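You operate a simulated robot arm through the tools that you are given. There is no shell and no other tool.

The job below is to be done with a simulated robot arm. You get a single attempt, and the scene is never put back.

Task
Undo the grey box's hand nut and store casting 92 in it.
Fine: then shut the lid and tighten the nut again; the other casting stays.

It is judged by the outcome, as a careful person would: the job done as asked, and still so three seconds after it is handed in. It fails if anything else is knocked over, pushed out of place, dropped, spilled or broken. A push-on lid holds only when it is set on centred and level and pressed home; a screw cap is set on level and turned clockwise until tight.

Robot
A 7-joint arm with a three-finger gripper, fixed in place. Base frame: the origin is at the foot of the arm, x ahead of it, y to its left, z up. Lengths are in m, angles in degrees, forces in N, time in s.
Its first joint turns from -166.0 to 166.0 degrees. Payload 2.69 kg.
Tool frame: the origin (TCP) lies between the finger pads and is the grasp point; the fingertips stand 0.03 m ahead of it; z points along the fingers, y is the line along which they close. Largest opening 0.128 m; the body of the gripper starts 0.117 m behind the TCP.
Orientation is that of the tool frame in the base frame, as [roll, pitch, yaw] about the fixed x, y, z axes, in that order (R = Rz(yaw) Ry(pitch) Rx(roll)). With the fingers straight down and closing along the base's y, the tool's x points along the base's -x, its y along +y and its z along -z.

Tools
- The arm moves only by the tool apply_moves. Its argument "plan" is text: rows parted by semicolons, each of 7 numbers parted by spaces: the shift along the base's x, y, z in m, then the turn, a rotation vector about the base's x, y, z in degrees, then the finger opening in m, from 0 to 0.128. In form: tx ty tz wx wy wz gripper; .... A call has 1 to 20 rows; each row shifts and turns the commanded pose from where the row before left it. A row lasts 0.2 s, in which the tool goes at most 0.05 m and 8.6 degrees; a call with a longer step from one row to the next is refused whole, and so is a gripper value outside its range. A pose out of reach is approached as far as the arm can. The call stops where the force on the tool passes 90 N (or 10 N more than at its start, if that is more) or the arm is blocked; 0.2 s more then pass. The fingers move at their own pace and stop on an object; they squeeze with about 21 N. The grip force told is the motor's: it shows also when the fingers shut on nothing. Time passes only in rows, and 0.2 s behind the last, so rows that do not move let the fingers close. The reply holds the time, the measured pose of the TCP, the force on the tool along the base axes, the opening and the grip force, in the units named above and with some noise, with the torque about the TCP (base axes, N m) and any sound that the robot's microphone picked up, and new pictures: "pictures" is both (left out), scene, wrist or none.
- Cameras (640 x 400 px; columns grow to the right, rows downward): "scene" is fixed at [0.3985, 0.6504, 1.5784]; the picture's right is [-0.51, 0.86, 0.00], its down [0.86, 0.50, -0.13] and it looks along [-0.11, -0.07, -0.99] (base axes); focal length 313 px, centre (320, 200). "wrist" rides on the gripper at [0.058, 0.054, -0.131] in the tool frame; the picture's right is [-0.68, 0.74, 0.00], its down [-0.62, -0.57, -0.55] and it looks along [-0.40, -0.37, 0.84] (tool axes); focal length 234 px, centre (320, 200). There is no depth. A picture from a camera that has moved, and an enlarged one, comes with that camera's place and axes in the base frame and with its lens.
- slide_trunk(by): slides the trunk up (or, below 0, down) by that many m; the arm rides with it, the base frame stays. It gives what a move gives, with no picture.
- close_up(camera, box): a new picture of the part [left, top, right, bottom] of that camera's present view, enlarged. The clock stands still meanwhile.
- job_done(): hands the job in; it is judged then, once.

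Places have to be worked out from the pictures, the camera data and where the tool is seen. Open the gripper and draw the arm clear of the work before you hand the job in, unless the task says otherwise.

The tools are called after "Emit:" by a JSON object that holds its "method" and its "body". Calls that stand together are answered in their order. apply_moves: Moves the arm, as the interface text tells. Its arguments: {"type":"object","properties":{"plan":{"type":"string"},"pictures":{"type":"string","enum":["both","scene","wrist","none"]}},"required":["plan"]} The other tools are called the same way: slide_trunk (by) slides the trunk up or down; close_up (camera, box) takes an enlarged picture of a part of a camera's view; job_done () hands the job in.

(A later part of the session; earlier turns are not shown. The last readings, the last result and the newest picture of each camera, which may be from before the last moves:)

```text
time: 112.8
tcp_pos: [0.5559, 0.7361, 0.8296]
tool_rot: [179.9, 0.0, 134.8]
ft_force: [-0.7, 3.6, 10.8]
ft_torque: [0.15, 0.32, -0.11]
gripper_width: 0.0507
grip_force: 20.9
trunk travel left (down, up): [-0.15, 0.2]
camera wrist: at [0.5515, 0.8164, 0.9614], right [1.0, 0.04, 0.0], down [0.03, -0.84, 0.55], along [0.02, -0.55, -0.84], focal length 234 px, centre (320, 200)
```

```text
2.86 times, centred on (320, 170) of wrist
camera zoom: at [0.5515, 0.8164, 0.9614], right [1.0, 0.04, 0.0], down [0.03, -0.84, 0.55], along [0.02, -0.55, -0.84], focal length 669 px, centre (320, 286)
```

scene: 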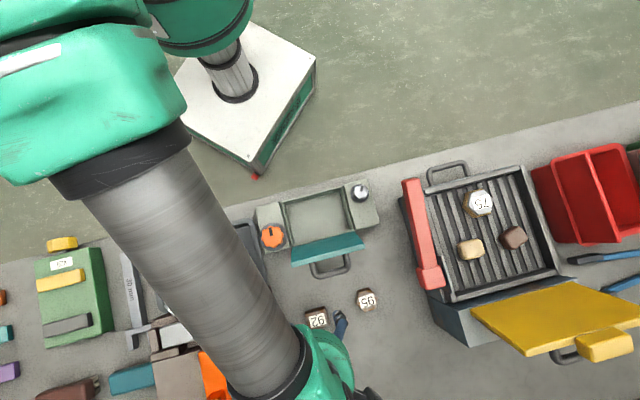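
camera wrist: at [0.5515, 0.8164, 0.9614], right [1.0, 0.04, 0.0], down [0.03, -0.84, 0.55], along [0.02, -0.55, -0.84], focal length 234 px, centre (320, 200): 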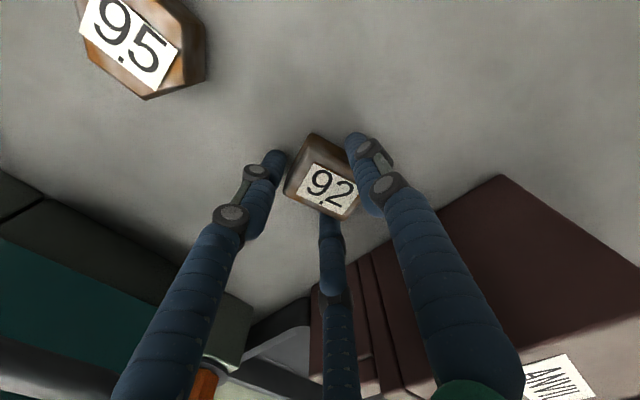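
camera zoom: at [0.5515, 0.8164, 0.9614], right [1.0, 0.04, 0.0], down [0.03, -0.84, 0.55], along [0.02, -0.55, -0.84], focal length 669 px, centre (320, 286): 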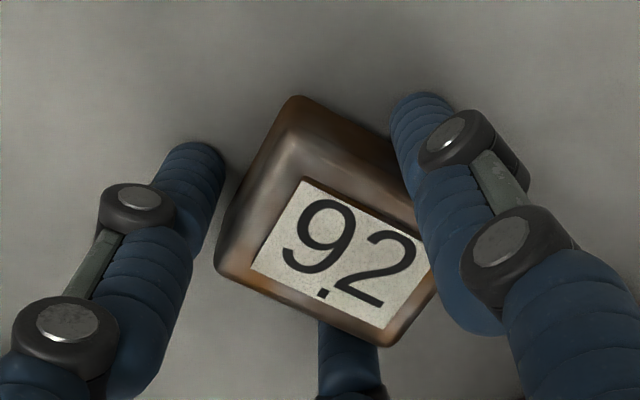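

The casting turned about 17° between the fingers but is held (0.0507, 21 N). I lift 2 cm slowly and check that it comes along securely.

Emit:
{"method": "apply_moves", "body": {"plan": "0 0 0.005 0 0 0 0.02; 0 0 0.005 0 0 0 0.02; 0 0 0.01 0 0 0 0.02; 0 0 0 0 0 0 0.02; 0 0 0 0 0 0 0.02", "pictures": "wrist"}}

Emit:
{"method": "close_up", "body": {"camera": "wrist", "box": [220, 100, 420, 240]}}

```text
time: 114.0
tcp_pos: [0.5565, 0.7353, 0.8471]
tool_rot: [-180.0, 0.0, 134.8]
ft_force: [0.6, -0.3, 0.8]
ft_torque: [0.02, 0.02, 0.01]
gripper_width: 0.0498
grip_force: 20.8
trunk travel left (down, up): [-0.15, 0.2]
camera wrist: at [0.5513, 0.8159, 0.9783], right [1.0, 0.04, 0.0], down [0.03, -0.83, 0.55], along [0.02, -0.55, -0.84], focal length 234 px, centre (320, 200)
```

wrist: 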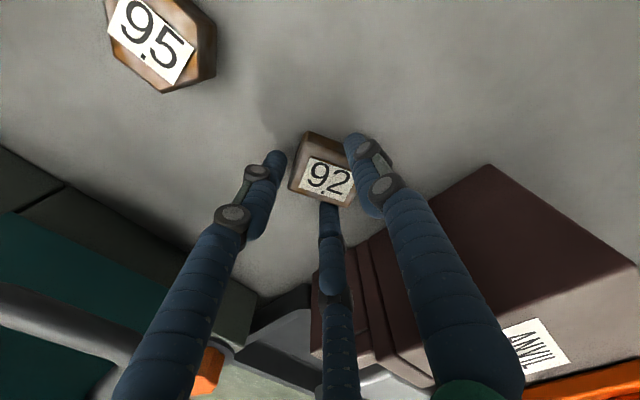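

```text
2.86 times, centred on (320, 170) of wrist
camera zoom: at [0.5513, 0.8159, 0.9783], right [1.0, 0.04, 0.0], down [0.03, -0.83, 0.55], along [0.02, -0.55, -0.84], focal length 669 px, centre (320, 286)
```

zoom: 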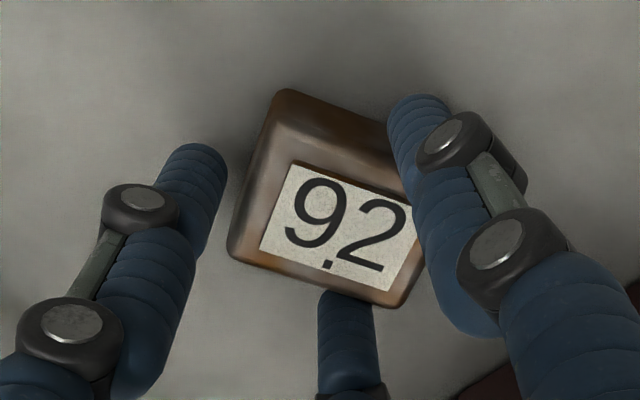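

The casting stayed on the bench and swivelled: three fingers don't seat well across its short side. I open, rise, and look again so I can re-grip with one finger on its short end and two on its long sides.

Emit:
{"method": "apply_moves", "body": {"plan": "0 0 0 0 0 0 0.07; 0 0 0 0 0 0 0.09; 0 0 0.03 0 0 0 0.1; 0 0 0.04 0 0 0 0.1; 0 0 0.04 0 0 0 0.1; 0 0 0 0 0 0 0.1", "pictures": "wrist"}}

Emit:
{"method": "close_up", "body": {"camera": "wrist", "box": [220, 80, 420, 220]}}

Emit:
{"method": "close_up", "body": {"camera": "scene", "box": [280, 270, 400, 345]}}

```text
time: 115.4
tcp_pos: [0.5562, 0.7345, 0.9588]
tool_rot: [-180.0, 0.0, 134.8]
ft_force: [-0.2, 0.5, 0.5]
ft_torque: [0.04, 0.0, -0.01]
gripper_width: 0.1
grip_force: 0.0
trunk travel left (down, up): [-0.15, 0.2]
camera wrist: at [0.5521, 0.8146, 1.0902], right [1.0, 0.04, 0.0], down [0.03, -0.84, 0.55], along [0.02, -0.55, -0.84], focal length 234 px, centre (320, 200)
```

wrist: 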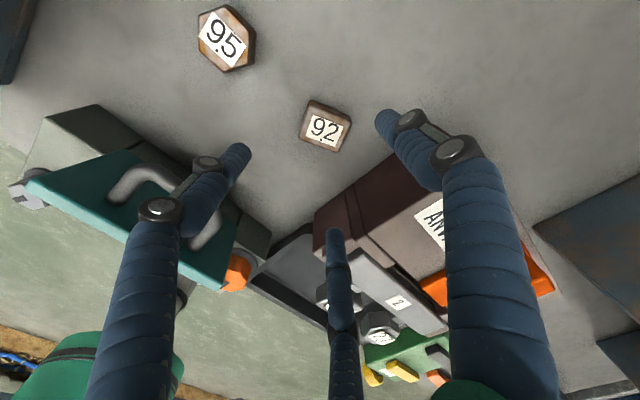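

```text
2.86 times, centred on (320, 150) of wrist
camera zoom: at [0.5521, 0.8146, 1.0902], right [1.0, 0.04, 0.0], down [0.03, -0.84, 0.55], along [0.02, -0.55, -0.84], focal length 669 px, centre (320, 343)
```

zoom: 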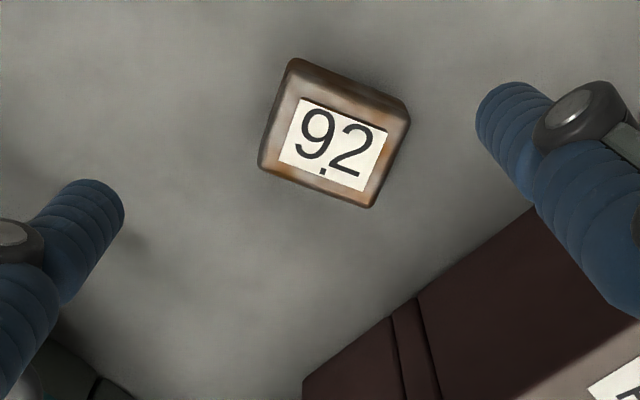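

```text
5.33 times, centred on (340, 308) of scene
camera zoom: at [0.3985, 0.6504, 1.5784], right [-0.51, 0.86, 0.0], down [0.86, 0.5, -0.13], along [-0.11, -0.07, -0.99], focal length 1671 px, centre (213, -373)
```

zoom: 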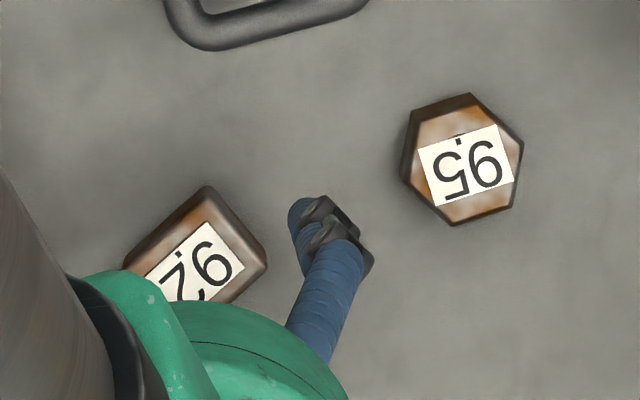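

Casting 92's centre is at about (0.561, 0.736) and its long side now points at about −19°. I turn the hand so that one finger faces its short end and the pair its long sides.

Emit:
{"method": "apply_moves", "body": {"plan": "0.0025 0.001 0 0 0 -8 0.1; 0.0025 0.001 0 0 0 -8 0.1; 0 0 0 0 0 -8 0.1; 0 0 0 0 0 -8 0.1; 0 0 0 0 0 -8 0.1; 0 0 0 0 0 -8 0.1; 0 0 0 0 0 -8 0.1; 0 0 0 0 0 -8 0.1; 0 0 0 0 0 0 0.1", "pictures": "both"}}

Emit:
{"method": "close_up", "body": {"camera": "wrist", "box": [220, 80, 420, 220]}}

```text
time: 117.4
tcp_pos: [0.562, 0.7375, 0.9572]
tool_rot: [-180.0, 0.1, 70.8]
ft_force: [-0.2, -0.5, -0.2]
ft_torque: [-0.02, 0.0, -0.01]
gripper_width: 0.1003
grip_force: 0.0
trunk travel left (down, up): [-0.15, 0.2]
camera wrist: at [0.6307, 0.7759, 1.09], right [0.47, -0.88, 0.0], down [-0.74, -0.39, 0.55], along [-0.48, -0.26, -0.84], focal length 234 px, centre (320, 200)
```

scene: 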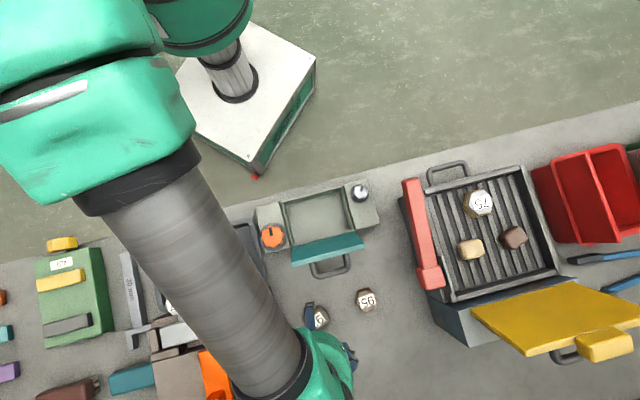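
wrist: 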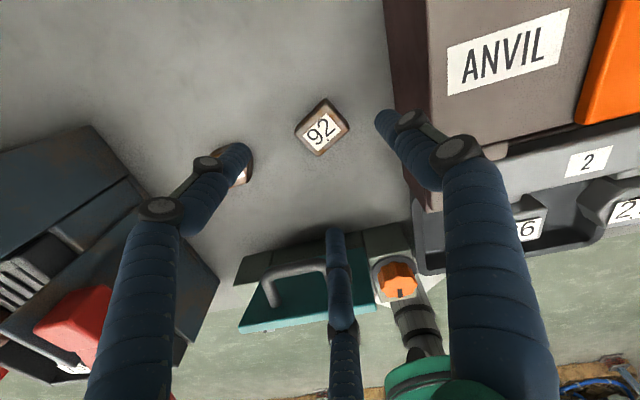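

```text
2.86 times, centred on (320, 150) of wrist
camera zoom: at [0.6307, 0.7759, 1.09], right [0.47, -0.88, 0.0], down [-0.74, -0.39, 0.55], along [-0.48, -0.26, -0.84], focal length 669 px, centre (320, 343)
```

zoom: 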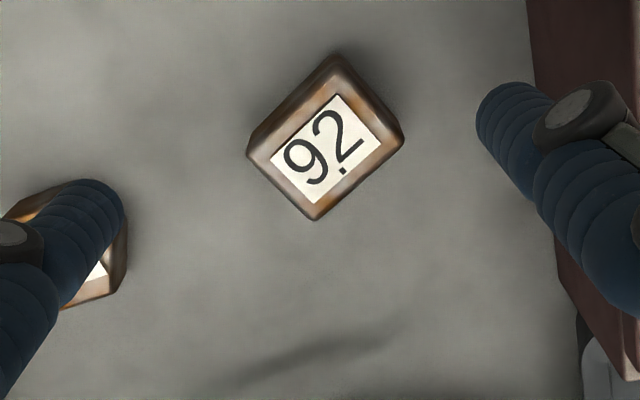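

The hand is aligned with the casting's long axis and centred on it. I descend.

Emit:
{"method": "apply_moves", "body": {"plan": "0 0 -0.04 0 0 0 0.095; 0 0 -0.04 0 0 0 0.09; 0 0 -0.03 0 0 0 0.09; 0 0 -0.012 0 0 0 0.09; 0 0 -0.007 0 0 0 0.085; 0 0 0 0 0 0 0.08", "pictures": "wrist"}}

Emit:
{"method": "close_up", "body": {"camera": "wrist", "box": [220, 100, 420, 240]}}

```text
time: 118.8
tcp_pos: [0.5615, 0.738, 0.8287]
tool_rot: [-180.0, 0.1, 70.8]
ft_force: [0.1, -0.8, 0.2]
ft_torque: [-0.04, 0.02, -0.02]
gripper_width: 0.08
grip_force: 0.0
trunk travel left (down, up): [-0.15, 0.2]
camera wrist: at [0.6307, 0.7771, 0.9599], right [0.47, -0.88, 0.0], down [-0.74, -0.4, 0.55], along [-0.48, -0.26, -0.84], focal length 234 px, centre (320, 200)
```

wrist: 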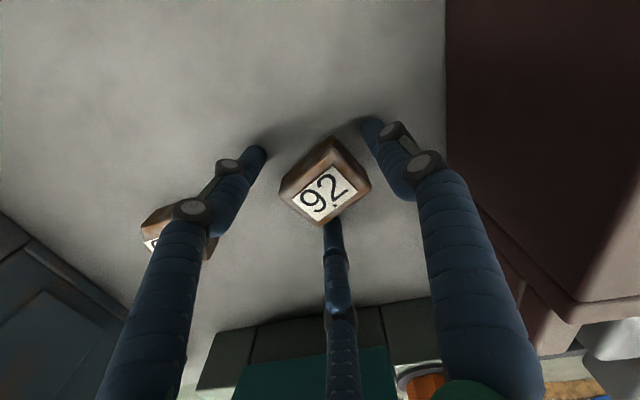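

```text
2.86 times, centred on (320, 170) of wrist
camera zoom: at [0.6307, 0.7771, 0.9599], right [0.47, -0.88, 0.0], down [-0.74, -0.4, 0.55], along [-0.48, -0.26, -0.84], focal length 669 px, centre (320, 286)
```

zoom: 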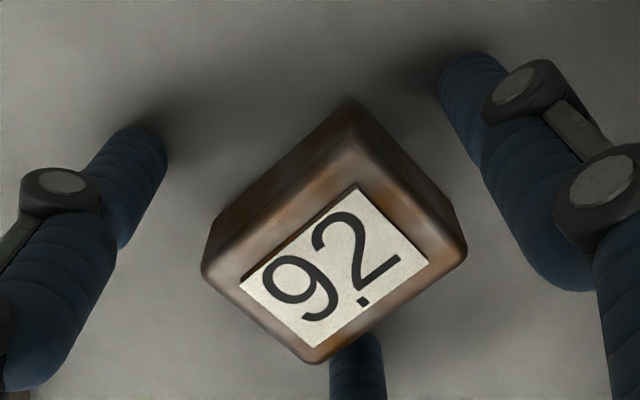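

Alignment looks right. I go 3 mm lower and close gently, checking that the casting seats.

Emit:
{"method": "apply_moves", "body": {"plan": "0 0 -0.003 0 0 0 0.07; 0 0 0 0 0 0 0.06; 0 0 0 0 0 0 0.05; 0 0 0 0 0 0 0.02; 0 0 0 0 0 0 0.02; 0 0 0 0 0 0 0.02", "pictures": "wrist"}}

Emit:
{"method": "close_up", "body": {"camera": "wrist", "box": [220, 100, 420, 240]}}

```text
time: 120.2
tcp_pos: [0.5624, 0.7397, 0.8299]
tool_rot: [179.9, -0.3, 70.8]
ft_force: [-3.9, 0.4, 39.3]
ft_torque: [-1.03, 1.08, -0.07]
gripper_width: 0.0498
grip_force: 21.2
trunk travel left (down, up): [-0.15, 0.2]
camera wrist: at [0.6306, 0.7775, 0.9617], right [0.47, -0.88, 0.0], down [-0.74, -0.4, 0.54], along [-0.48, -0.26, -0.84], focal length 234 px, centre (320, 200)
```

wrist: 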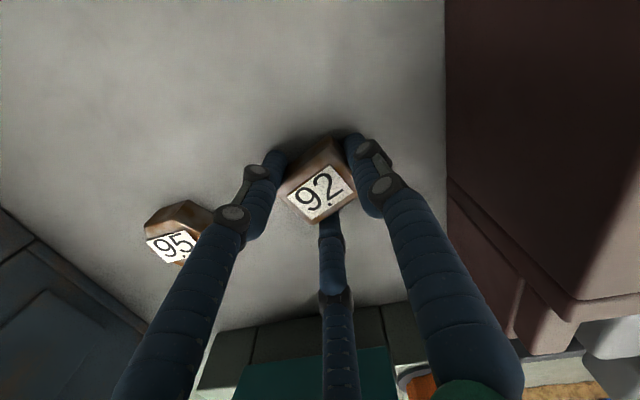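

```text
2.86 times, centred on (320, 170) of wrist
camera zoom: at [0.6306, 0.7775, 0.9617], right [0.47, -0.88, 0.0], down [-0.74, -0.4, 0.54], along [-0.48, -0.26, -0.84], focal length 669 px, centre (320, 286)
```

zoom: 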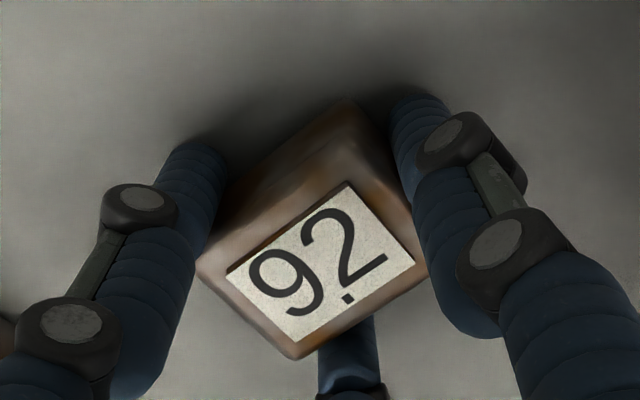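

The tips are touching the bench (so the bench is at z≈0.80), and all three fingers contact the casting. I lift slowly 2 cm and check.

Emit:
{"method": "apply_moves", "body": {"plan": "0 0 0.004 0 0 0 0.02; 0 0 0.003 0 0 0 0.02; 0 0 0 0 0 0 0.02; 0 0 0.005 0 0 0 0.02; 0 0 0.005 0 0 0 0.02; 0 0 0.005 0 0 0 0.02; 0 0 0 0 0 0 0.02", "pictures": "wrist"}}

Emit:
{"method": "close_up", "body": {"camera": "wrist", "box": [220, 100, 420, 240]}}

```text
time: 121.8
tcp_pos: [0.5603, 0.7377, 0.8463]
tool_rot: [180.0, 0.1, 70.9]
ft_force: [0.0, 0.0, -1.0]
ft_torque: [0.04, -0.04, -0.02]
gripper_width: 0.0496
grip_force: 21.6
trunk travel left (down, up): [-0.15, 0.2]
camera wrist: at [0.6297, 0.7768, 0.9786], right [0.47, -0.88, 0.0], down [-0.74, -0.4, 0.55], along [-0.48, -0.26, -0.84], focal length 234 px, centre (320, 200)
```

wrist: 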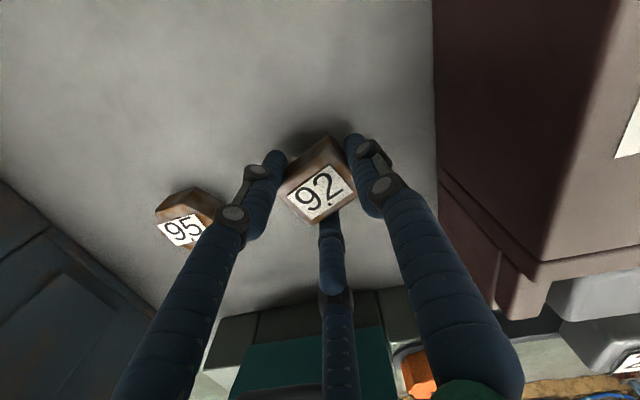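

```text
2.86 times, centred on (320, 170) of wrist
camera zoom: at [0.6297, 0.7768, 0.9786], right [0.47, -0.88, 0.0], down [-0.74, -0.4, 0.55], along [-0.48, -0.26, -0.84], focal length 669 px, centre (320, 286)
```

zoom: 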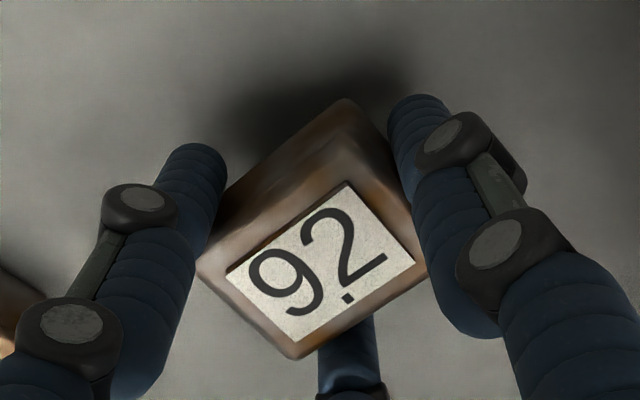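

The casting now rises with the hand, held by all three fingers. I lift it above the open lid's height, carry it over the box, and turn the hand so the camera sits on the robot side.

Emit:
{"method": "apply_moves", "body": {"plan": "0 0 0.04 0 0 0 0.02; 0 0 0.045 0 0 8 0.02; 0 0 0.045 0 0 8 0.02; 0 0 0.045 0 0 8 0.02; -0.02 -0.0124 0.01 0 0 8 0.02; -0.023 -0.0143 0 0 0 8.5 0.02; -0.023 -0.0143 0 0 0 8.5 0.02; -0.023 -0.0143 0 0 0 8.5 0.02; -0.023 -0.0143 0 0 0 8.5 0.02; -0.023 -0.0143 0 0 0 8.5 0.02; -0.023 -0.0143 0 0 0 8.5 0.02; -0.023 -0.0143 0 0 0 8.5 0.02; -0.023 -0.0143 0 0 0 8.5 0.02; 0 0 0 0 0 8.5 0.02; 0 0 0 0 0 8.5 0.02; 0 0 0 0 0 8.5 0.02; 0 0 0 0 0 8.5 0.02; 0 0 0 0 0 8.5 0.02; 0 0 0 0 0 8.5 0.02; 0 0 0 0 0 0 0.02", "pictures": "both"}}

Emit:
{"method": "close_up", "body": {"camera": "wrist", "box": [200, 40, 440, 240]}}

```text
time: 126.0
tcp_pos: [0.3582, 0.6102, 1.033]
tool_rot: [-179.9, -0.1, -138.1]
ft_force: [0.6, 1.3, -0.9]
ft_torque: [-0.01, 0.01, 0.03]
gripper_width: 0.0497
grip_force: 20.8
trunk travel left (down, up): [-0.15, 0.2]
camera wrist: at [0.2773, 0.612, 1.1647], right [0.01, 1.0, 0.0], down [0.84, -0.01, 0.55], along [0.55, -0.01, -0.84], focal length 234 px, centre (320, 200)
```

scene: 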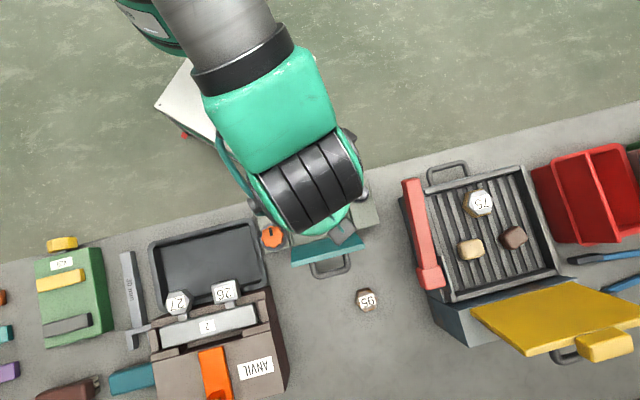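
wrist: 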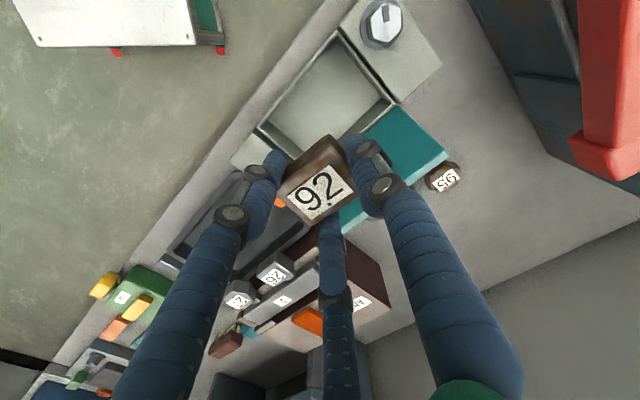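

```text
2.00 times, centred on (320, 140) of wrist
camera zoom: at [0.2773, 0.612, 1.1647], right [0.01, 1.0, 0.0], down [0.84, -0.01, 0.55], along [0.55, -0.01, -0.84], focal length 468 px, centre (320, 320)
```

zoom: 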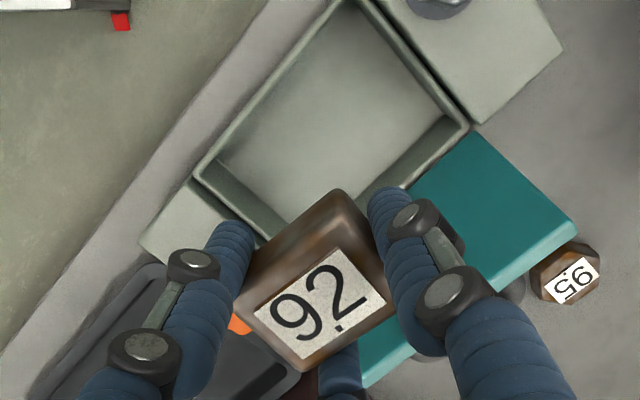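

The casting hangs centred over the cavity (box centre u≈0.188, v≈0.684; TCP at u≈0.178, v≈0.685) with clearance for the fingers. I lower it into the box, stopping above the floor.

Emit:
{"method": "apply_moves", "body": {"plan": "-0.001 0 -0.03 0 0 0 0.02; 0 0 -0.04 0 0 0 0.02; 0 0 -0.04 0 0 0 0.02; 0 0 -0.03 0 0 0 0.02; 0 0 -0.023 0 0 0 0.02; 0 0 0 0 0 0 0.02", "pictures": "both"}}

Emit:
{"method": "close_up", "body": {"camera": "wrist", "box": [200, 40, 440, 240]}}

```text
time: 127.4
tcp_pos: [0.3585, 0.6106, 0.8704]
tool_rot: [-180.0, 0.0, -138.2]
ft_force: [-0.3, -0.6, -2.0]
ft_torque: [-0.01, -0.03, 0.01]
gripper_width: 0.0496
grip_force: 20.6
trunk travel left (down, up): [-0.15, 0.2]
camera wrist: at [0.278, 0.6126, 1.0006], right [0.01, 1.0, 0.0], down [0.84, -0.01, 0.55], along [0.55, -0.01, -0.84], focal length 234 px, centre (320, 200)
```

scene: 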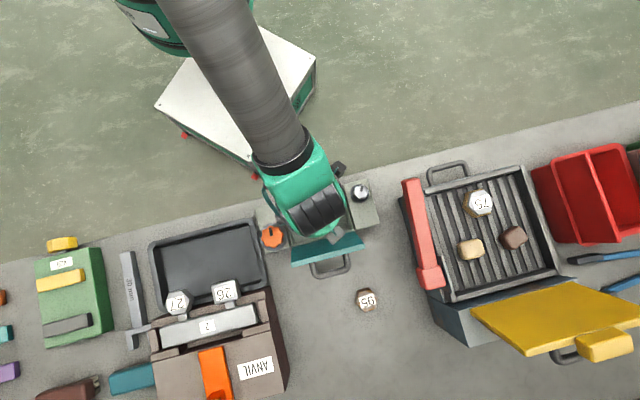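
wrist: 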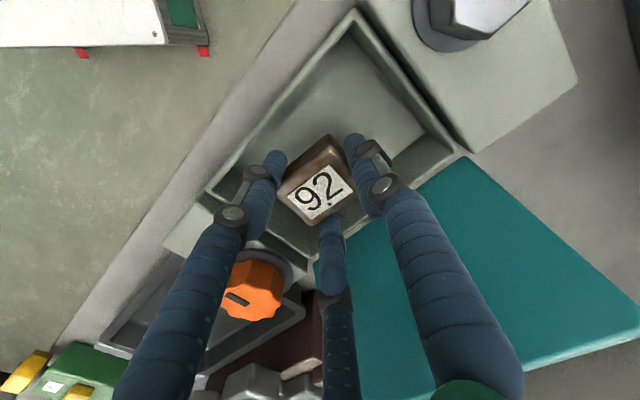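

```text
2.00 times, centred on (320, 140) of wrist
camera zoom: at [0.278, 0.6126, 1.0006], right [0.01, 1.0, 0.0], down [0.84, -0.01, 0.55], along [0.55, -0.01, -0.84], focal length 468 px, centre (320, 320)
```

zoom: 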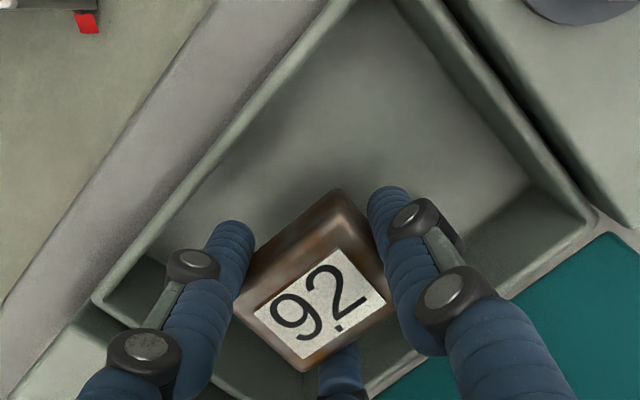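

The casting is inside the cavity with clearance all around. I lower further in small steps until it touches the floor.

Emit:
{"method": "apply_moves", "body": {"plan": "0 0 -0.012 0 0 0 0.02; 0 0 -0.01 0 0 0 0.02; 0 0 -0.005 0 0 0 0.02; 0 0 0 0 0 0 0.02", "pictures": "none"}}

```text
time: 128.4
tcp_pos: [0.3584, 0.6108, 0.8432]
tool_rot: [-180.0, 0.0, -138.2]
ft_force: [-0.5, -0.4, -1.0]
ft_torque: [0.0, 0.02, -0.02]
gripper_width: 0.0497
grip_force: 21.0
trunk travel left (down, up): [-0.15, 0.2]
```

No contact yet at TCP 0.843. I go down in 3 mm steps.

Emit:
{"method": "apply_moves", "body": {"plan": "0 0 -0.003 0 0 0 0.02; 0 0 0 0 0 0 0.02", "pictures": "none"}}

Emit:
{"method": "apply_moves", "body": {"plan": "0 0 -0.003 0 0 0 0.02; 0 0 0 0 0 0 0.02", "pictures": "none"}}

```text
time: 129.0
tcp_pos: [0.3587, 0.6118, 0.841]
tool_rot: [180.0, 0.0, -138.2]
ft_force: [0.2, -0.9, -0.5]
ft_torque: [-0.01, 0.0, -0.01]
gripper_width: 0.0496
grip_force: 21.4
trunk travel left (down, up): [-0.15, 0.2]
```

```text
time: 129.6
tcp_pos: [0.3572, 0.6085, 0.8373]
tool_rot: [-180.0, 0.0, -138.2]
ft_force: [0.1, 0.0, -0.7]
ft_torque: [-0.02, -0.01, 0.01]
gripper_width: 0.0498
grip_force: 21.0
trunk travel left (down, up): [-0.15, 0.2]
```

Still free at 0.837. Continuing in 2–3 mm steps.

Emit:
{"method": "apply_moves", "body": {"plan": "0 0 -0.0025 0 0 0 0.02; 0 0 0 0 0 0 0.02", "pictures": "none"}}

Emit:
{"method": "apply_moves", "body": {"plan": "0 0 -0.0025 0 0 0 0.02; 0 0 0 0 0 0 0.02", "pictures": "none"}}

```text
time: 130.2
tcp_pos: [0.3575, 0.6104, 0.836]
tool_rot: [180.0, 0.2, -138.2]
ft_force: [0.0, -1.6, 7.1]
ft_torque: [-0.4, 0.1, 0.02]
gripper_width: 0.0496
grip_force: 20.8
trunk travel left (down, up): [-0.15, 0.2]
```

```text
time: 130.8
tcp_pos: [0.3575, 0.6093, 0.8368]
tool_rot: [179.9, 0.3, -138.3]
ft_force: [4.2, -16.0, 47.9]
ft_torque: [-1.99, 0.53, 0.3]
gripper_width: 0.0498
grip_force: 21.6
trunk travel left (down, up): [-0.15, 0.2]
```

Contact with the floor (48 N after the second step). I relax by 3 mm, then open the fingers just enough to release.

Emit:
{"method": "apply_moves", "body": {"plan": "0 0 0.003 0 0 0 0.02; 0 0 0 0 0 0 0.045; 0 0 0 0 0 0 0.056; 0 0 0 0 0 0 0.062; 0 0 0 0 0 0 0.062", "pictures": "wrist"}}

Emit:
{"method": "close_up", "body": {"camera": "wrist", "box": [200, 40, 440, 240]}}

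```text
time: 132.0
tcp_pos: [0.356, 0.6116, 0.8361]
tool_rot: [-180.0, 0.0, -138.1]
ft_force: [2.0, 4.6, 15.5]
ft_torque: [0.39, -0.35, 0.04]
gripper_width: 0.0621
grip_force: 5.9
trunk travel left (down, up): [-0.15, 0.2]
camera wrist: at [0.2753, 0.6129, 0.9667], right [0.01, 1.0, 0.0], down [0.84, -0.01, 0.55], along [0.55, -0.01, -0.84], focal length 234 px, centre (320, 200)
```

wrist: 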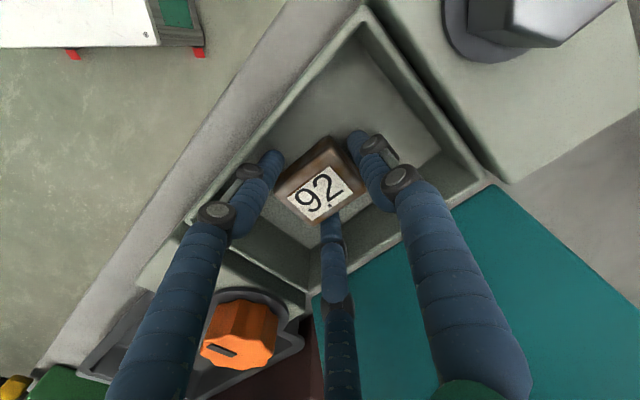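

```text
2.00 times, centred on (320, 140) of wrist
camera zoom: at [0.2753, 0.6129, 0.9667], right [0.01, 1.0, 0.0], down [0.84, -0.01, 0.55], along [0.55, -0.01, -0.84], focal length 468 px, centre (320, 320)
```

zoom: 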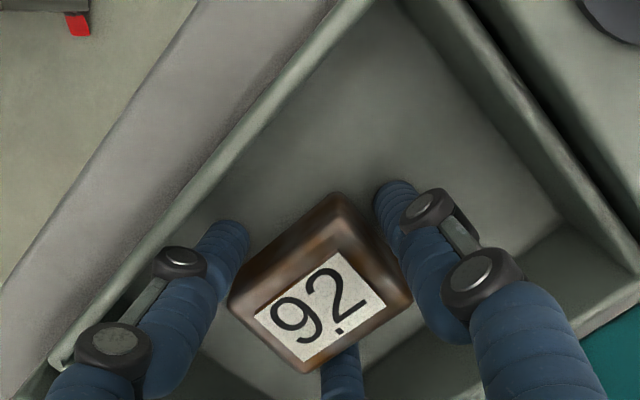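

The fingers have let go of the casting. I raise slowly straight up and verify it stays in the box.

Emit:
{"method": "apply_moves", "body": {"plan": "0 0 0.003 0 0 0 0.064; 0 0 0.007 0 0 0 0.064; 0 0 0.015 0 0 0 0.064; 0 0 0.02 0 0 0 0.064; 0 0 0.03 0 0 0 0.064; 0 0 0.04 0 0 0 0.064; 0 0 0.04 0 0 0 0.064; 0 0 0 0 0 0 0.064", "pictures": "both"}}

Emit:
{"method": "close_up", "body": {"camera": "wrist", "box": [200, 40, 440, 240]}}

```text
time: 133.8
tcp_pos: [0.3583, 0.6113, 0.9906]
tool_rot: [-180.0, 0.1, -138.2]
ft_force: [-0.7, -0.3, 0.6]
ft_torque: [0.03, -0.04, 0.04]
gripper_width: 0.0641
grip_force: 0.1
trunk travel left (down, up): [-0.15, 0.2]
camera wrist: at [0.2769, 0.612, 1.1225], right [0.01, 1.0, 0.0], down [0.84, -0.01, 0.55], along [0.55, -0.01, -0.84], focal length 234 px, centre (320, 200)
```

scene: 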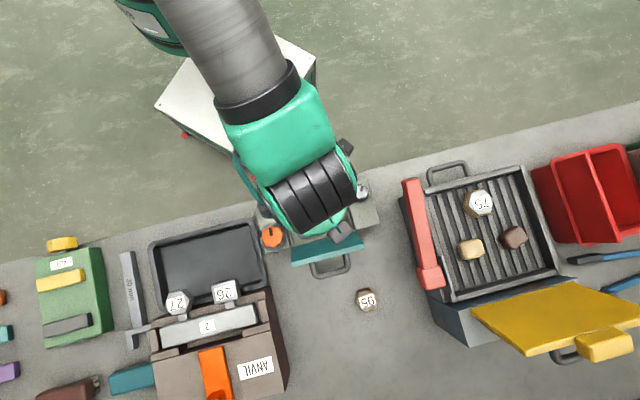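
wrist: 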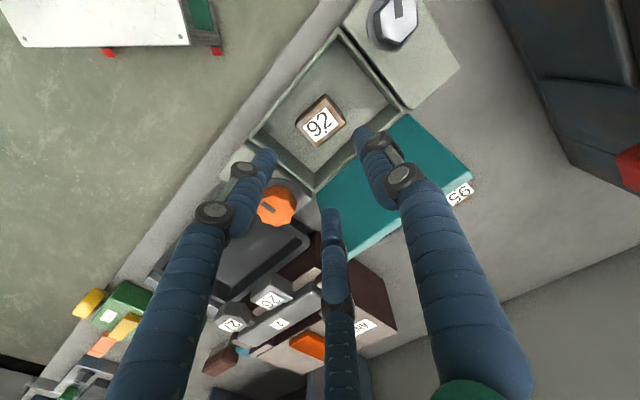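

```text
2.00 times, centred on (320, 140) of wrist
camera zoom: at [0.2769, 0.612, 1.1225], right [0.01, 1.0, 0.0], down [0.84, -0.01, 0.55], along [0.55, -0.01, -0.84], focal length 468 px, centre (320, 320)
```

zoom: 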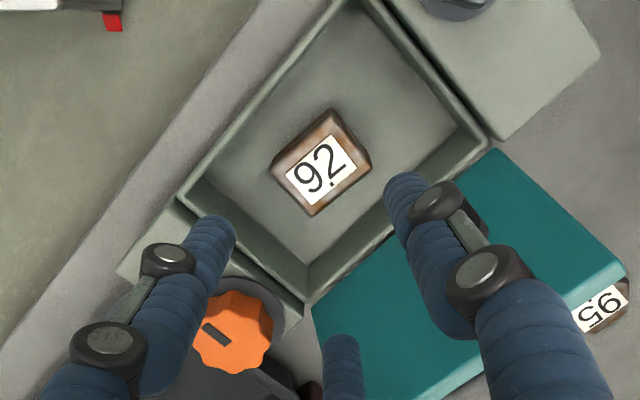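

Casting 92 lies flat inside the box, well below the rim. Now to shut the lid: I go back over the raised handle with the hand turned as before.

Emit:
{"method": "apply_moves", "body": {"plan": "0 0 0.03 0 0 -7.9 0.06; 0 0 0.035 0 0 -7.9 0.06; 0.0217 0.0246 0 0 0 -7.9 0.06; 0.0217 0.0246 0 0 0 -7.9 0.06; 0.0217 0.0246 0 0 0 -7.9 0.06; 0.0218 0.0247 0 0 0 -7.9 0.06; 0 0 0 0 0 -7.9 0.06; 0 0 0 0 0 -7.9 0.06; 0 0 0 0 0 -7.9 0.06; 0 0 0 0 0 -7.9 0.045; 0 0 0 0 0 -7.9 0.034; 0 0 0 -2.1 2.1 0 0.034; 0 0 0 -2.1 2.1 0 0.034; 0 0 0 0 0 0 0.034", "pictures": "both"}}

Emit:
{"method": "close_up", "body": {"camera": "wrist", "box": [200, 60, 440, 240]}}

```text
time: 136.8
tcp_pos: [0.444, 0.708, 1.0562]
tool_rot: [-174.0, 0.1, 134.9]
ft_force: [0.1, 1.1, 0.3]
ft_torque: [0.02, 0.05, 0.01]
gripper_width: 0.034
grip_force: 0.1
trunk travel left (down, up): [-0.15, 0.2]
camera wrist: at [0.4484, 0.7979, 1.1809], right [1.0, 0.04, -0.08], down [0.08, -0.79, 0.6], along [-0.04, -0.61, -0.79], focal length 234 px, centre (320, 200)
```

scene: 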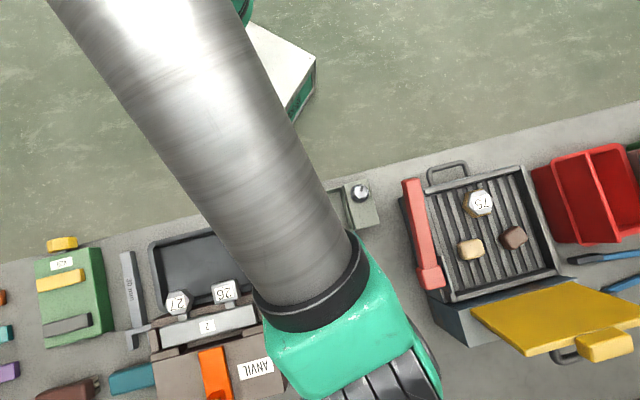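
wrist: 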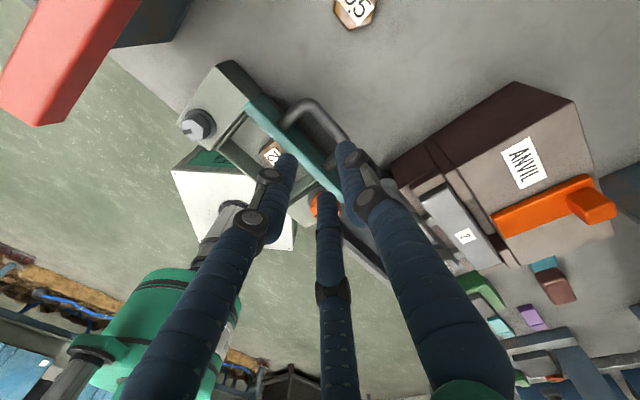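

```text
2.22 times, centred on (320, 150) of wrist
camera zoom: at [0.4484, 0.7979, 1.1809], right [1.0, 0.04, -0.08], down [0.08, -0.79, 0.6], along [-0.04, -0.61, -0.79], focal length 520 px, centre (320, 311)
```

zoom: 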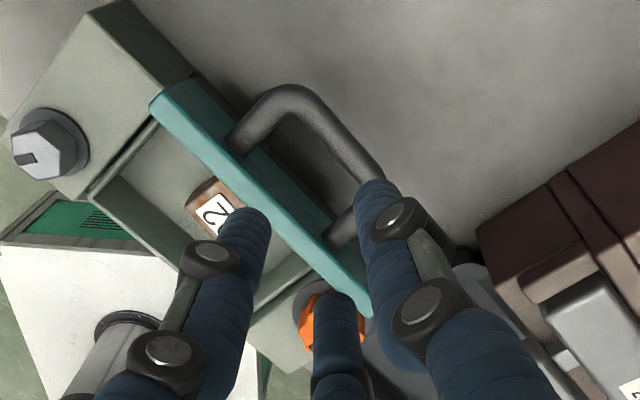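

The bar is where expected (≈(0.439, 0.705, 0.92)), between the finger gap on descent. I lower along the tilted axis in stages.

Emit:
{"method": "apply_moves", "body": {"plan": "-0.002 -0.002 -0.03 0 0 0 0.034; -0.002 -0.002 -0.03 0 0 0 0.034; -0.0015 -0.0015 -0.02 0 0 0 0.034; -0.0009 -0.0009 -0.012 0 0 0 0.034; 0 0 0 0 0 0 0.034", "pictures": "wrist"}}

Emit:
{"method": "close_up", "body": {"camera": "wrist", "box": [200, 60, 440, 240]}}

```text
time: 138.0
tcp_pos: [0.4372, 0.7031, 0.9626]
tool_rot: [-174.1, 0.0, 134.9]
ft_force: [-0.6, -0.5, 0.2]
ft_torque: [-0.02, -0.02, -0.01]
gripper_width: 0.0341
grip_force: 0.0
trunk travel left (down, up): [-0.15, 0.2]
camera wrist: at [0.4414, 0.7924, 1.0877], right [1.0, 0.04, -0.08], down [0.08, -0.79, 0.6], along [-0.04, -0.61, -0.79], focal length 234 px, centre (320, 200)
```

wrist: 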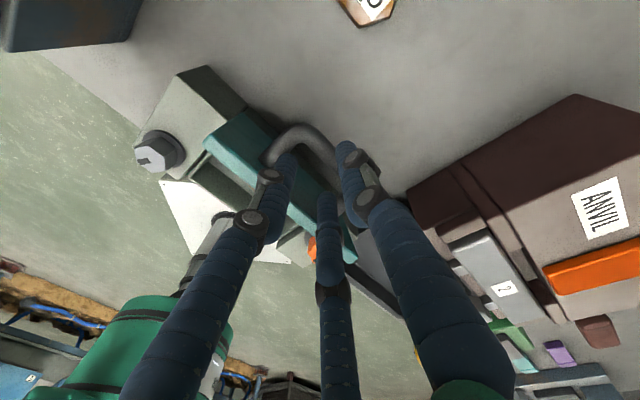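

```text
2.22 times, centred on (320, 150) of wrist
camera zoom: at [0.4414, 0.7924, 1.0877], right [1.0, 0.04, -0.08], down [0.08, -0.79, 0.6], along [-0.04, -0.61, -0.79], focal length 520 px, centre (320, 311)
```

zoom: 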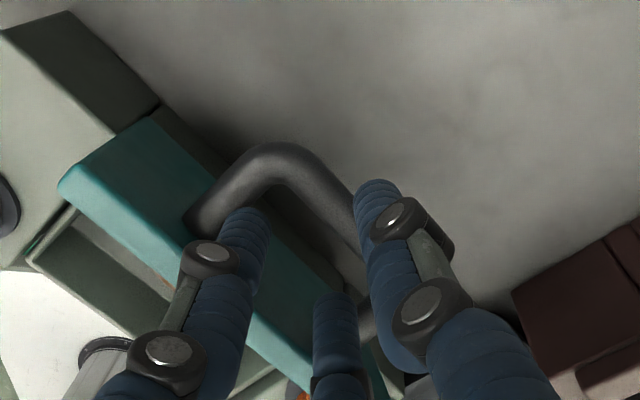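

Still aligned with the bar between the fingers. I lower the last 3.6 cm.

Emit:
{"method": "apply_moves", "body": {"plan": "-0.0004 -0.0004 -0.012 0 0 0 0.034; -0.0004 -0.0004 -0.012 0 0 0 0.034; -0.0002 -0.0002 -0.012 0 0 0 0.034; 0 0 0 0 0 0 0.034", "pictures": "wrist"}}

Emit:
{"method": "close_up", "body": {"camera": "wrist", "box": [200, 60, 440, 240]}}

```text
time: 138.8
tcp_pos: [0.4428, 0.7104, 0.9544]
tool_rot: [-176.1, -0.4, 135.0]
ft_force: [-2.7, 4.7, 50.7]
ft_torque: [-0.26, -0.05, 0.1]
gripper_width: 0.0172
grip_force: 38.9
trunk travel left (down, up): [-0.15, 0.2]
stopped in row 3: the force on the tool passed its limit at 104 N (the readings are from after the stop); the commanded pose is now the measured one
camera wrist: at [0.4459, 0.7964, 1.0825], right [1.0, 0.04, -0.05], down [0.07, -0.81, 0.58], along [-0.02, -0.58, -0.81], focal length 234 px, centre (320, 200)
```

wrist: 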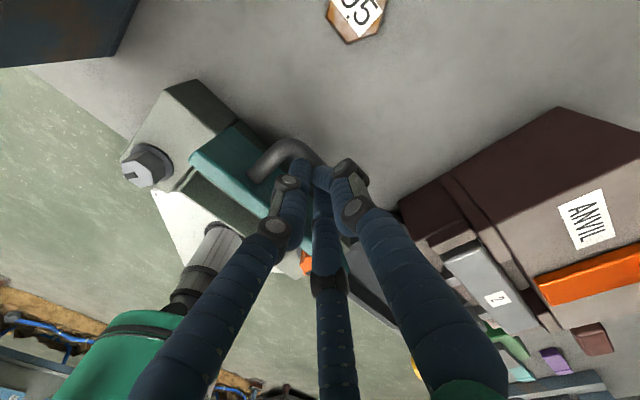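

```text
2.22 times, centred on (320, 150) of wrist
camera zoom: at [0.4459, 0.7964, 1.0825], right [1.0, 0.04, -0.05], down [0.07, -0.81, 0.58], along [-0.02, -0.58, -0.81], focal length 520 px, centre (320, 311)
```

zoom: 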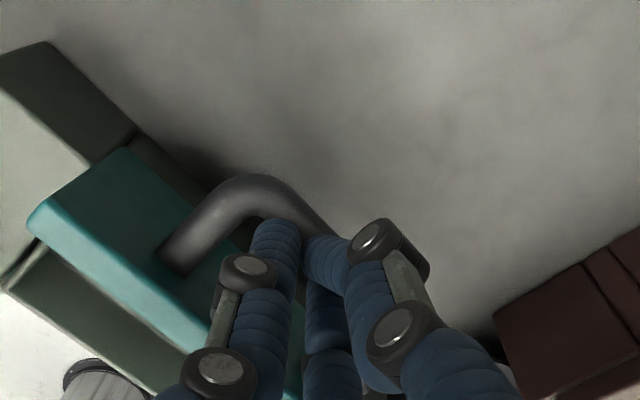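

A fingertip landed on top of the bar, so the bar sits slightly further out than assumed. I rise off it and re-measure.

Emit:
{"method": "apply_moves", "body": {"plan": "0 0 0.01 0 0 0 0.02; 0 0 0.02 0 0 0 0.03; 0 0 0.02 0 0 0 0.04; 0 0 0.01 0 0 0 0.1; 0 0 0 0 0 0 0.1", "pictures": "wrist"}}

Emit:
{"method": "close_up", "body": {"camera": "wrist", "box": [200, 60, 440, 240]}}

```text
time: 140.0
tcp_pos: [0.4419, 0.7077, 1.0043]
tool_rot: [-175.1, -0.1, 135.0]
ft_force: [0.6, 0.3, 0.4]
ft_torque: [0.02, 0.01, -0.03]
gripper_width: 0.1
grip_force: 0.1
trunk travel left (down, up): [-0.15, 0.2]
camera wrist: at [0.4455, 0.7949, 1.1305], right [1.0, 0.04, -0.06], down [0.07, -0.8, 0.59], along [-0.03, -0.6, -0.8], focal length 234 px, centre (320, 200)
```

wrist: 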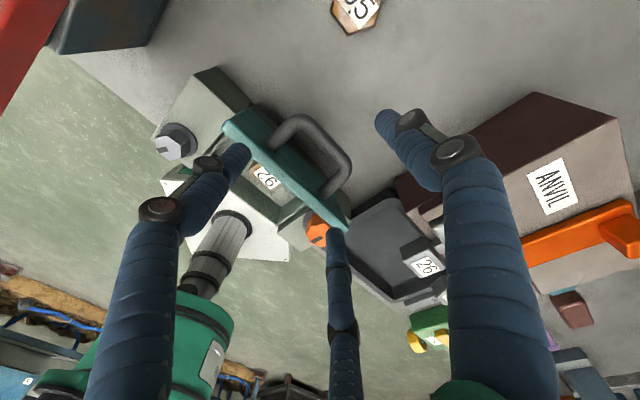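

```text
2.22 times, centred on (320, 150) of wrist
camera zoom: at [0.4455, 0.7949, 1.1305], right [1.0, 0.04, -0.06], down [0.07, -0.8, 0.59], along [-0.03, -0.6, -0.8], focal length 520 px, centre (320, 311)
```

zoom: 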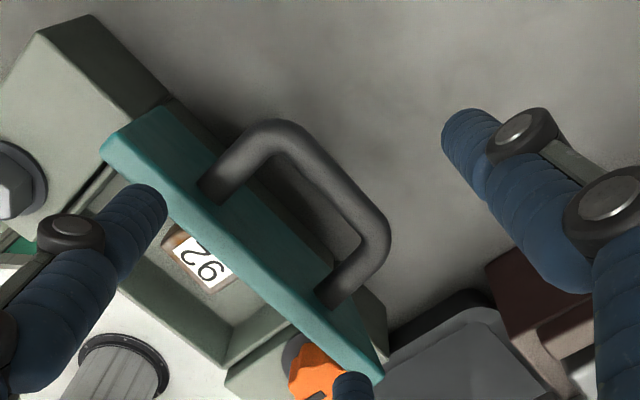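

The bar is around v≈0.81, and threading fingers through the handle loop is tight. Instead I'll straddle the whole raised lid from above with the hand wide open (pair on its inner side, single finger outside the handle), push it over, and lower it against the pair. First I position above and check.

Emit:
{"method": "apply_moves", "body": {"plan": "0 0 0.02 1.73 -1.73 0 0.11; 0 0 0.01 1.73 -1.73 0 0.11; -0.0134 -0.0148 0 0 0 0 0.11; -0.0134 -0.0148 0 0 0 0 0.11; 0 0 0 0 0 0 0.11", "pictures": "both"}}

Emit:
{"method": "close_up", "body": {"camera": "wrist", "box": [180, 60, 460, 260]}}

```text
time: 141.2
tcp_pos: [0.4145, 0.6773, 1.0339]
tool_rot: [179.9, -0.1, 135.0]
ft_force: [-1.3, -0.6, 0.2]
ft_torque: [0.04, -0.03, 0.01]
gripper_width: 0.1099
grip_force: 0.0
trunk travel left (down, up): [-0.15, 0.2]
camera wrist: at [0.4095, 0.7576, 1.165], right [1.0, 0.04, 0.0], down [0.04, -0.84, 0.55], along [0.02, -0.55, -0.84], focal length 234 px, centre (320, 200)
```

scene: 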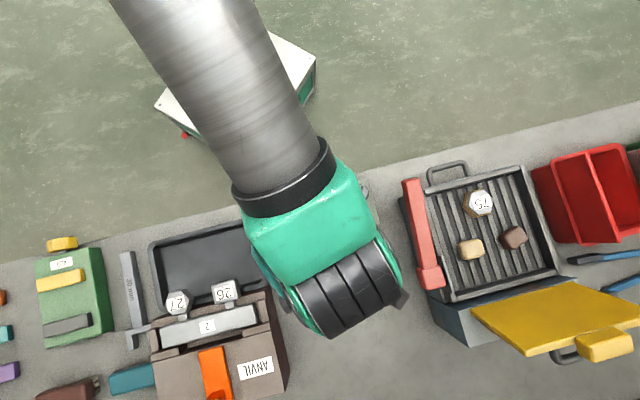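
wrist: 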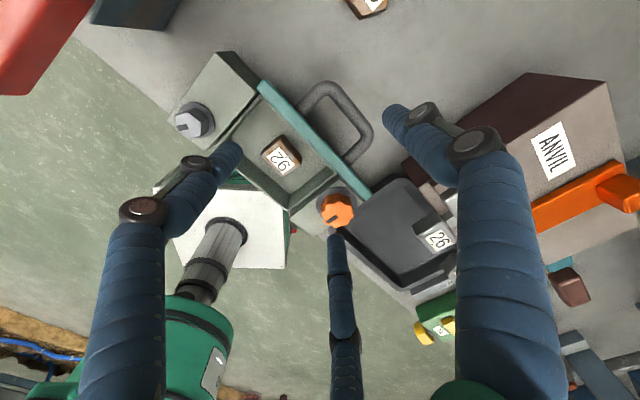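

```text
2.00 times, centred on (320, 160) of wrist
camera zoom: at [0.4095, 0.7576, 1.165], right [1.0, 0.04, 0.0], down [0.04, -0.84, 0.55], along [0.02, -0.55, -0.84], focal length 468 px, centre (320, 280)
```

zoom: 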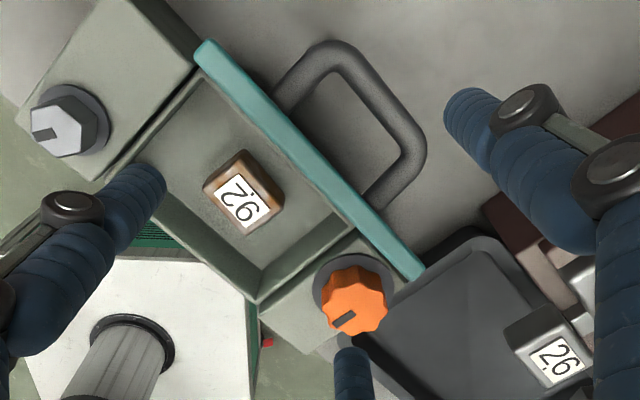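

The straddle looks right: the pair will descend on the inner side of the lid and the single finger outside the handle. I lower in steps with force checks.

Emit:
{"method": "apply_moves", "body": {"plan": "0 0 -0.03 0 0 0 0.11; 0 0 -0.03 0 0 0 0.11; 0 0 -0.02 0 0 0 0.11; 0 0 -0.012 0 0 0 0.11; 0 0 0 0 0 0 0.11", "pictures": "wrist"}}

Emit:
{"method": "close_up", "body": {"camera": "wrist", "box": [180, 60, 460, 260]}}

```text
time: 142.4
tcp_pos: [0.4149, 0.677, 0.9409]
tool_rot: [-180.0, 0.0, 135.0]
ft_force: [-0.4, 0.1, 0.7]
ft_torque: [-0.03, 0.03, 0.02]
gripper_width: 0.1099
grip_force: 0.1
trunk travel left (down, up): [-0.15, 0.2]
camera wrist: at [0.4113, 0.7565, 1.0727], right [1.0, 0.04, 0.0], down [0.04, -0.84, 0.55], along [0.02, -0.55, -0.84], focal length 234 px, centre (320, 200)
```

wrist: 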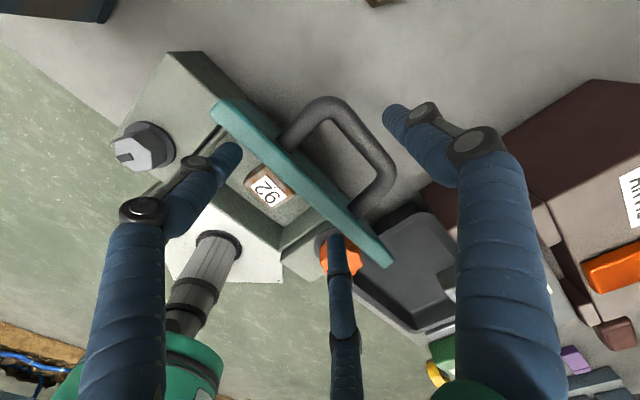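

```text
2.00 times, centred on (320, 160) of wrist
camera zoom: at [0.4113, 0.7565, 1.0727], right [1.0, 0.04, 0.0], down [0.04, -0.84, 0.55], along [0.02, -0.55, -0.84], focal length 468 px, centre (320, 280)
```

zoom: 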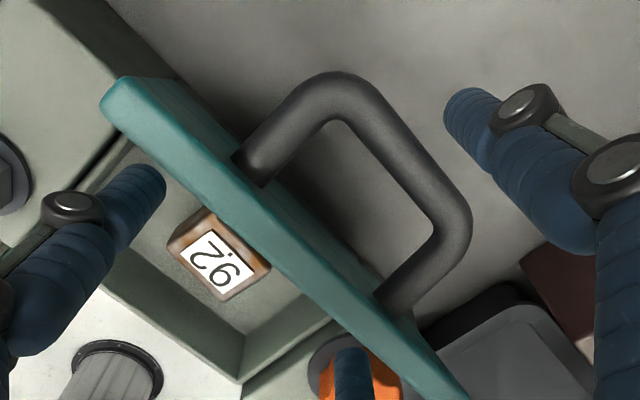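

Now I lower 4 mm more and move toward the robot so the outside finger pushes the handle and swings the lid back past vertical.

Emit:
{"method": "apply_moves", "body": {"plan": "0 0 -0.004 0 0 0 0.11; -0.0057 -0.0057 0 0 0 0 0.11; -0.0057 -0.0057 0 0 0 0 0.11; -0.0057 -0.0057 0 0 0 0 0.11; -0.0057 -0.0057 0 0 0 0 0.11; -0.0057 -0.0057 0 0 0 0 0.11; 0 0 0 0 0 0 0.11", "pictures": "wrist"}}

Emit:
{"method": "close_up", "body": {"camera": "wrist", "box": [180, 60, 460, 260]}}

```text
time: 144.0
tcp_pos: [0.384, 0.6498, 0.9387]
tool_rot: [179.8, -0.1, 135.0]
ft_force: [0.1, 0.8, 0.0]
ft_torque: [0.02, 0.01, -0.03]
gripper_width: 0.1099
grip_force: 0.1
trunk travel left (down, up): [-0.15, 0.2]
camera wrist: at [0.3806, 0.7282, 1.0692], right [1.0, 0.04, 0.0], down [0.04, -0.84, 0.55], along [0.02, -0.55, -0.84], focal length 234 px, centre (320, 200)
```

wrist: 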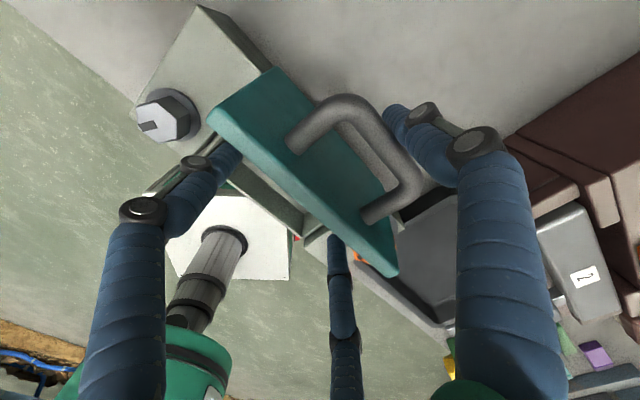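

```text
2.00 times, centred on (320, 160) of wrist
camera zoom: at [0.3806, 0.7282, 1.0692], right [1.0, 0.04, 0.0], down [0.04, -0.84, 0.55], along [0.02, -0.55, -0.84], focal length 468 px, centre (320, 280)
```

zoom: 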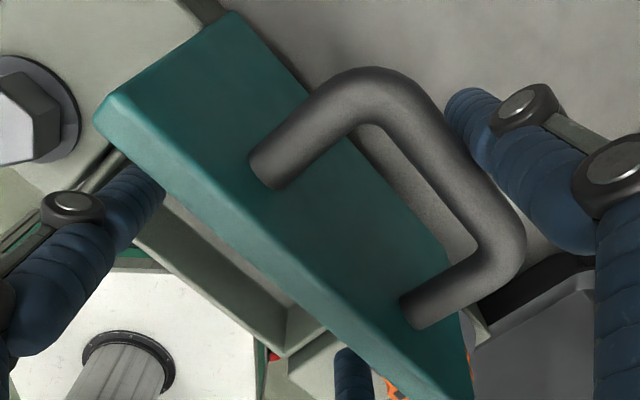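

The lid is now just past vertical, following the finger with no load. I continue toward the robot in small steps; it should lean on the pair.

Emit:
{"method": "apply_moves", "body": {"plan": "-0.0053 -0.0053 0 0 0 0 0.11; -0.0053 -0.0053 0 0 0 0 0.11; -0.0053 -0.0053 0 0 0 0 0.11; 0 0 0 0 0 0 0.11; 0 0 0 0 0 0 0.11", "pictures": "wrist"}}

Emit:
{"method": "close_up", "body": {"camera": "wrist", "box": [180, 60, 460, 260]}}

```text
time: 145.2
tcp_pos: [0.3706, 0.6333, 0.9374]
tool_rot: [179.9, -0.1, 135.1]
ft_force: [0.2, -1.1, 0.3]
ft_torque: [0.0, 0.01, 0.0]
gripper_width: 0.11
grip_force: 0.0
trunk travel left (down, up): [-0.15, 0.2]
camera wrist: at [0.3655, 0.7129, 1.0691], right [1.0, 0.04, 0.0], down [0.04, -0.84, 0.55], along [0.02, -0.55, -0.84], focal length 234 px, centre (320, 200)
```

wrist: 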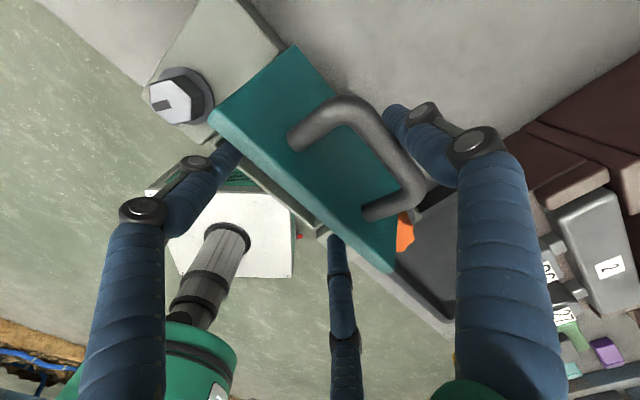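

```text
2.00 times, centred on (320, 160) of wrist
camera zoom: at [0.3655, 0.7129, 1.0691], right [1.0, 0.04, 0.0], down [0.04, -0.84, 0.55], along [0.02, -0.55, -0.84], focal length 468 px, centre (320, 280)
```

zoom: 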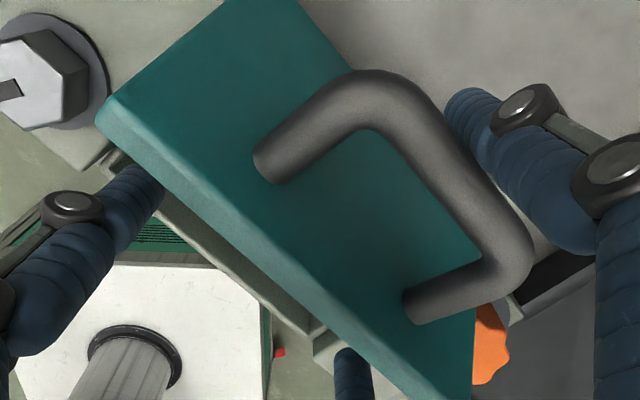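

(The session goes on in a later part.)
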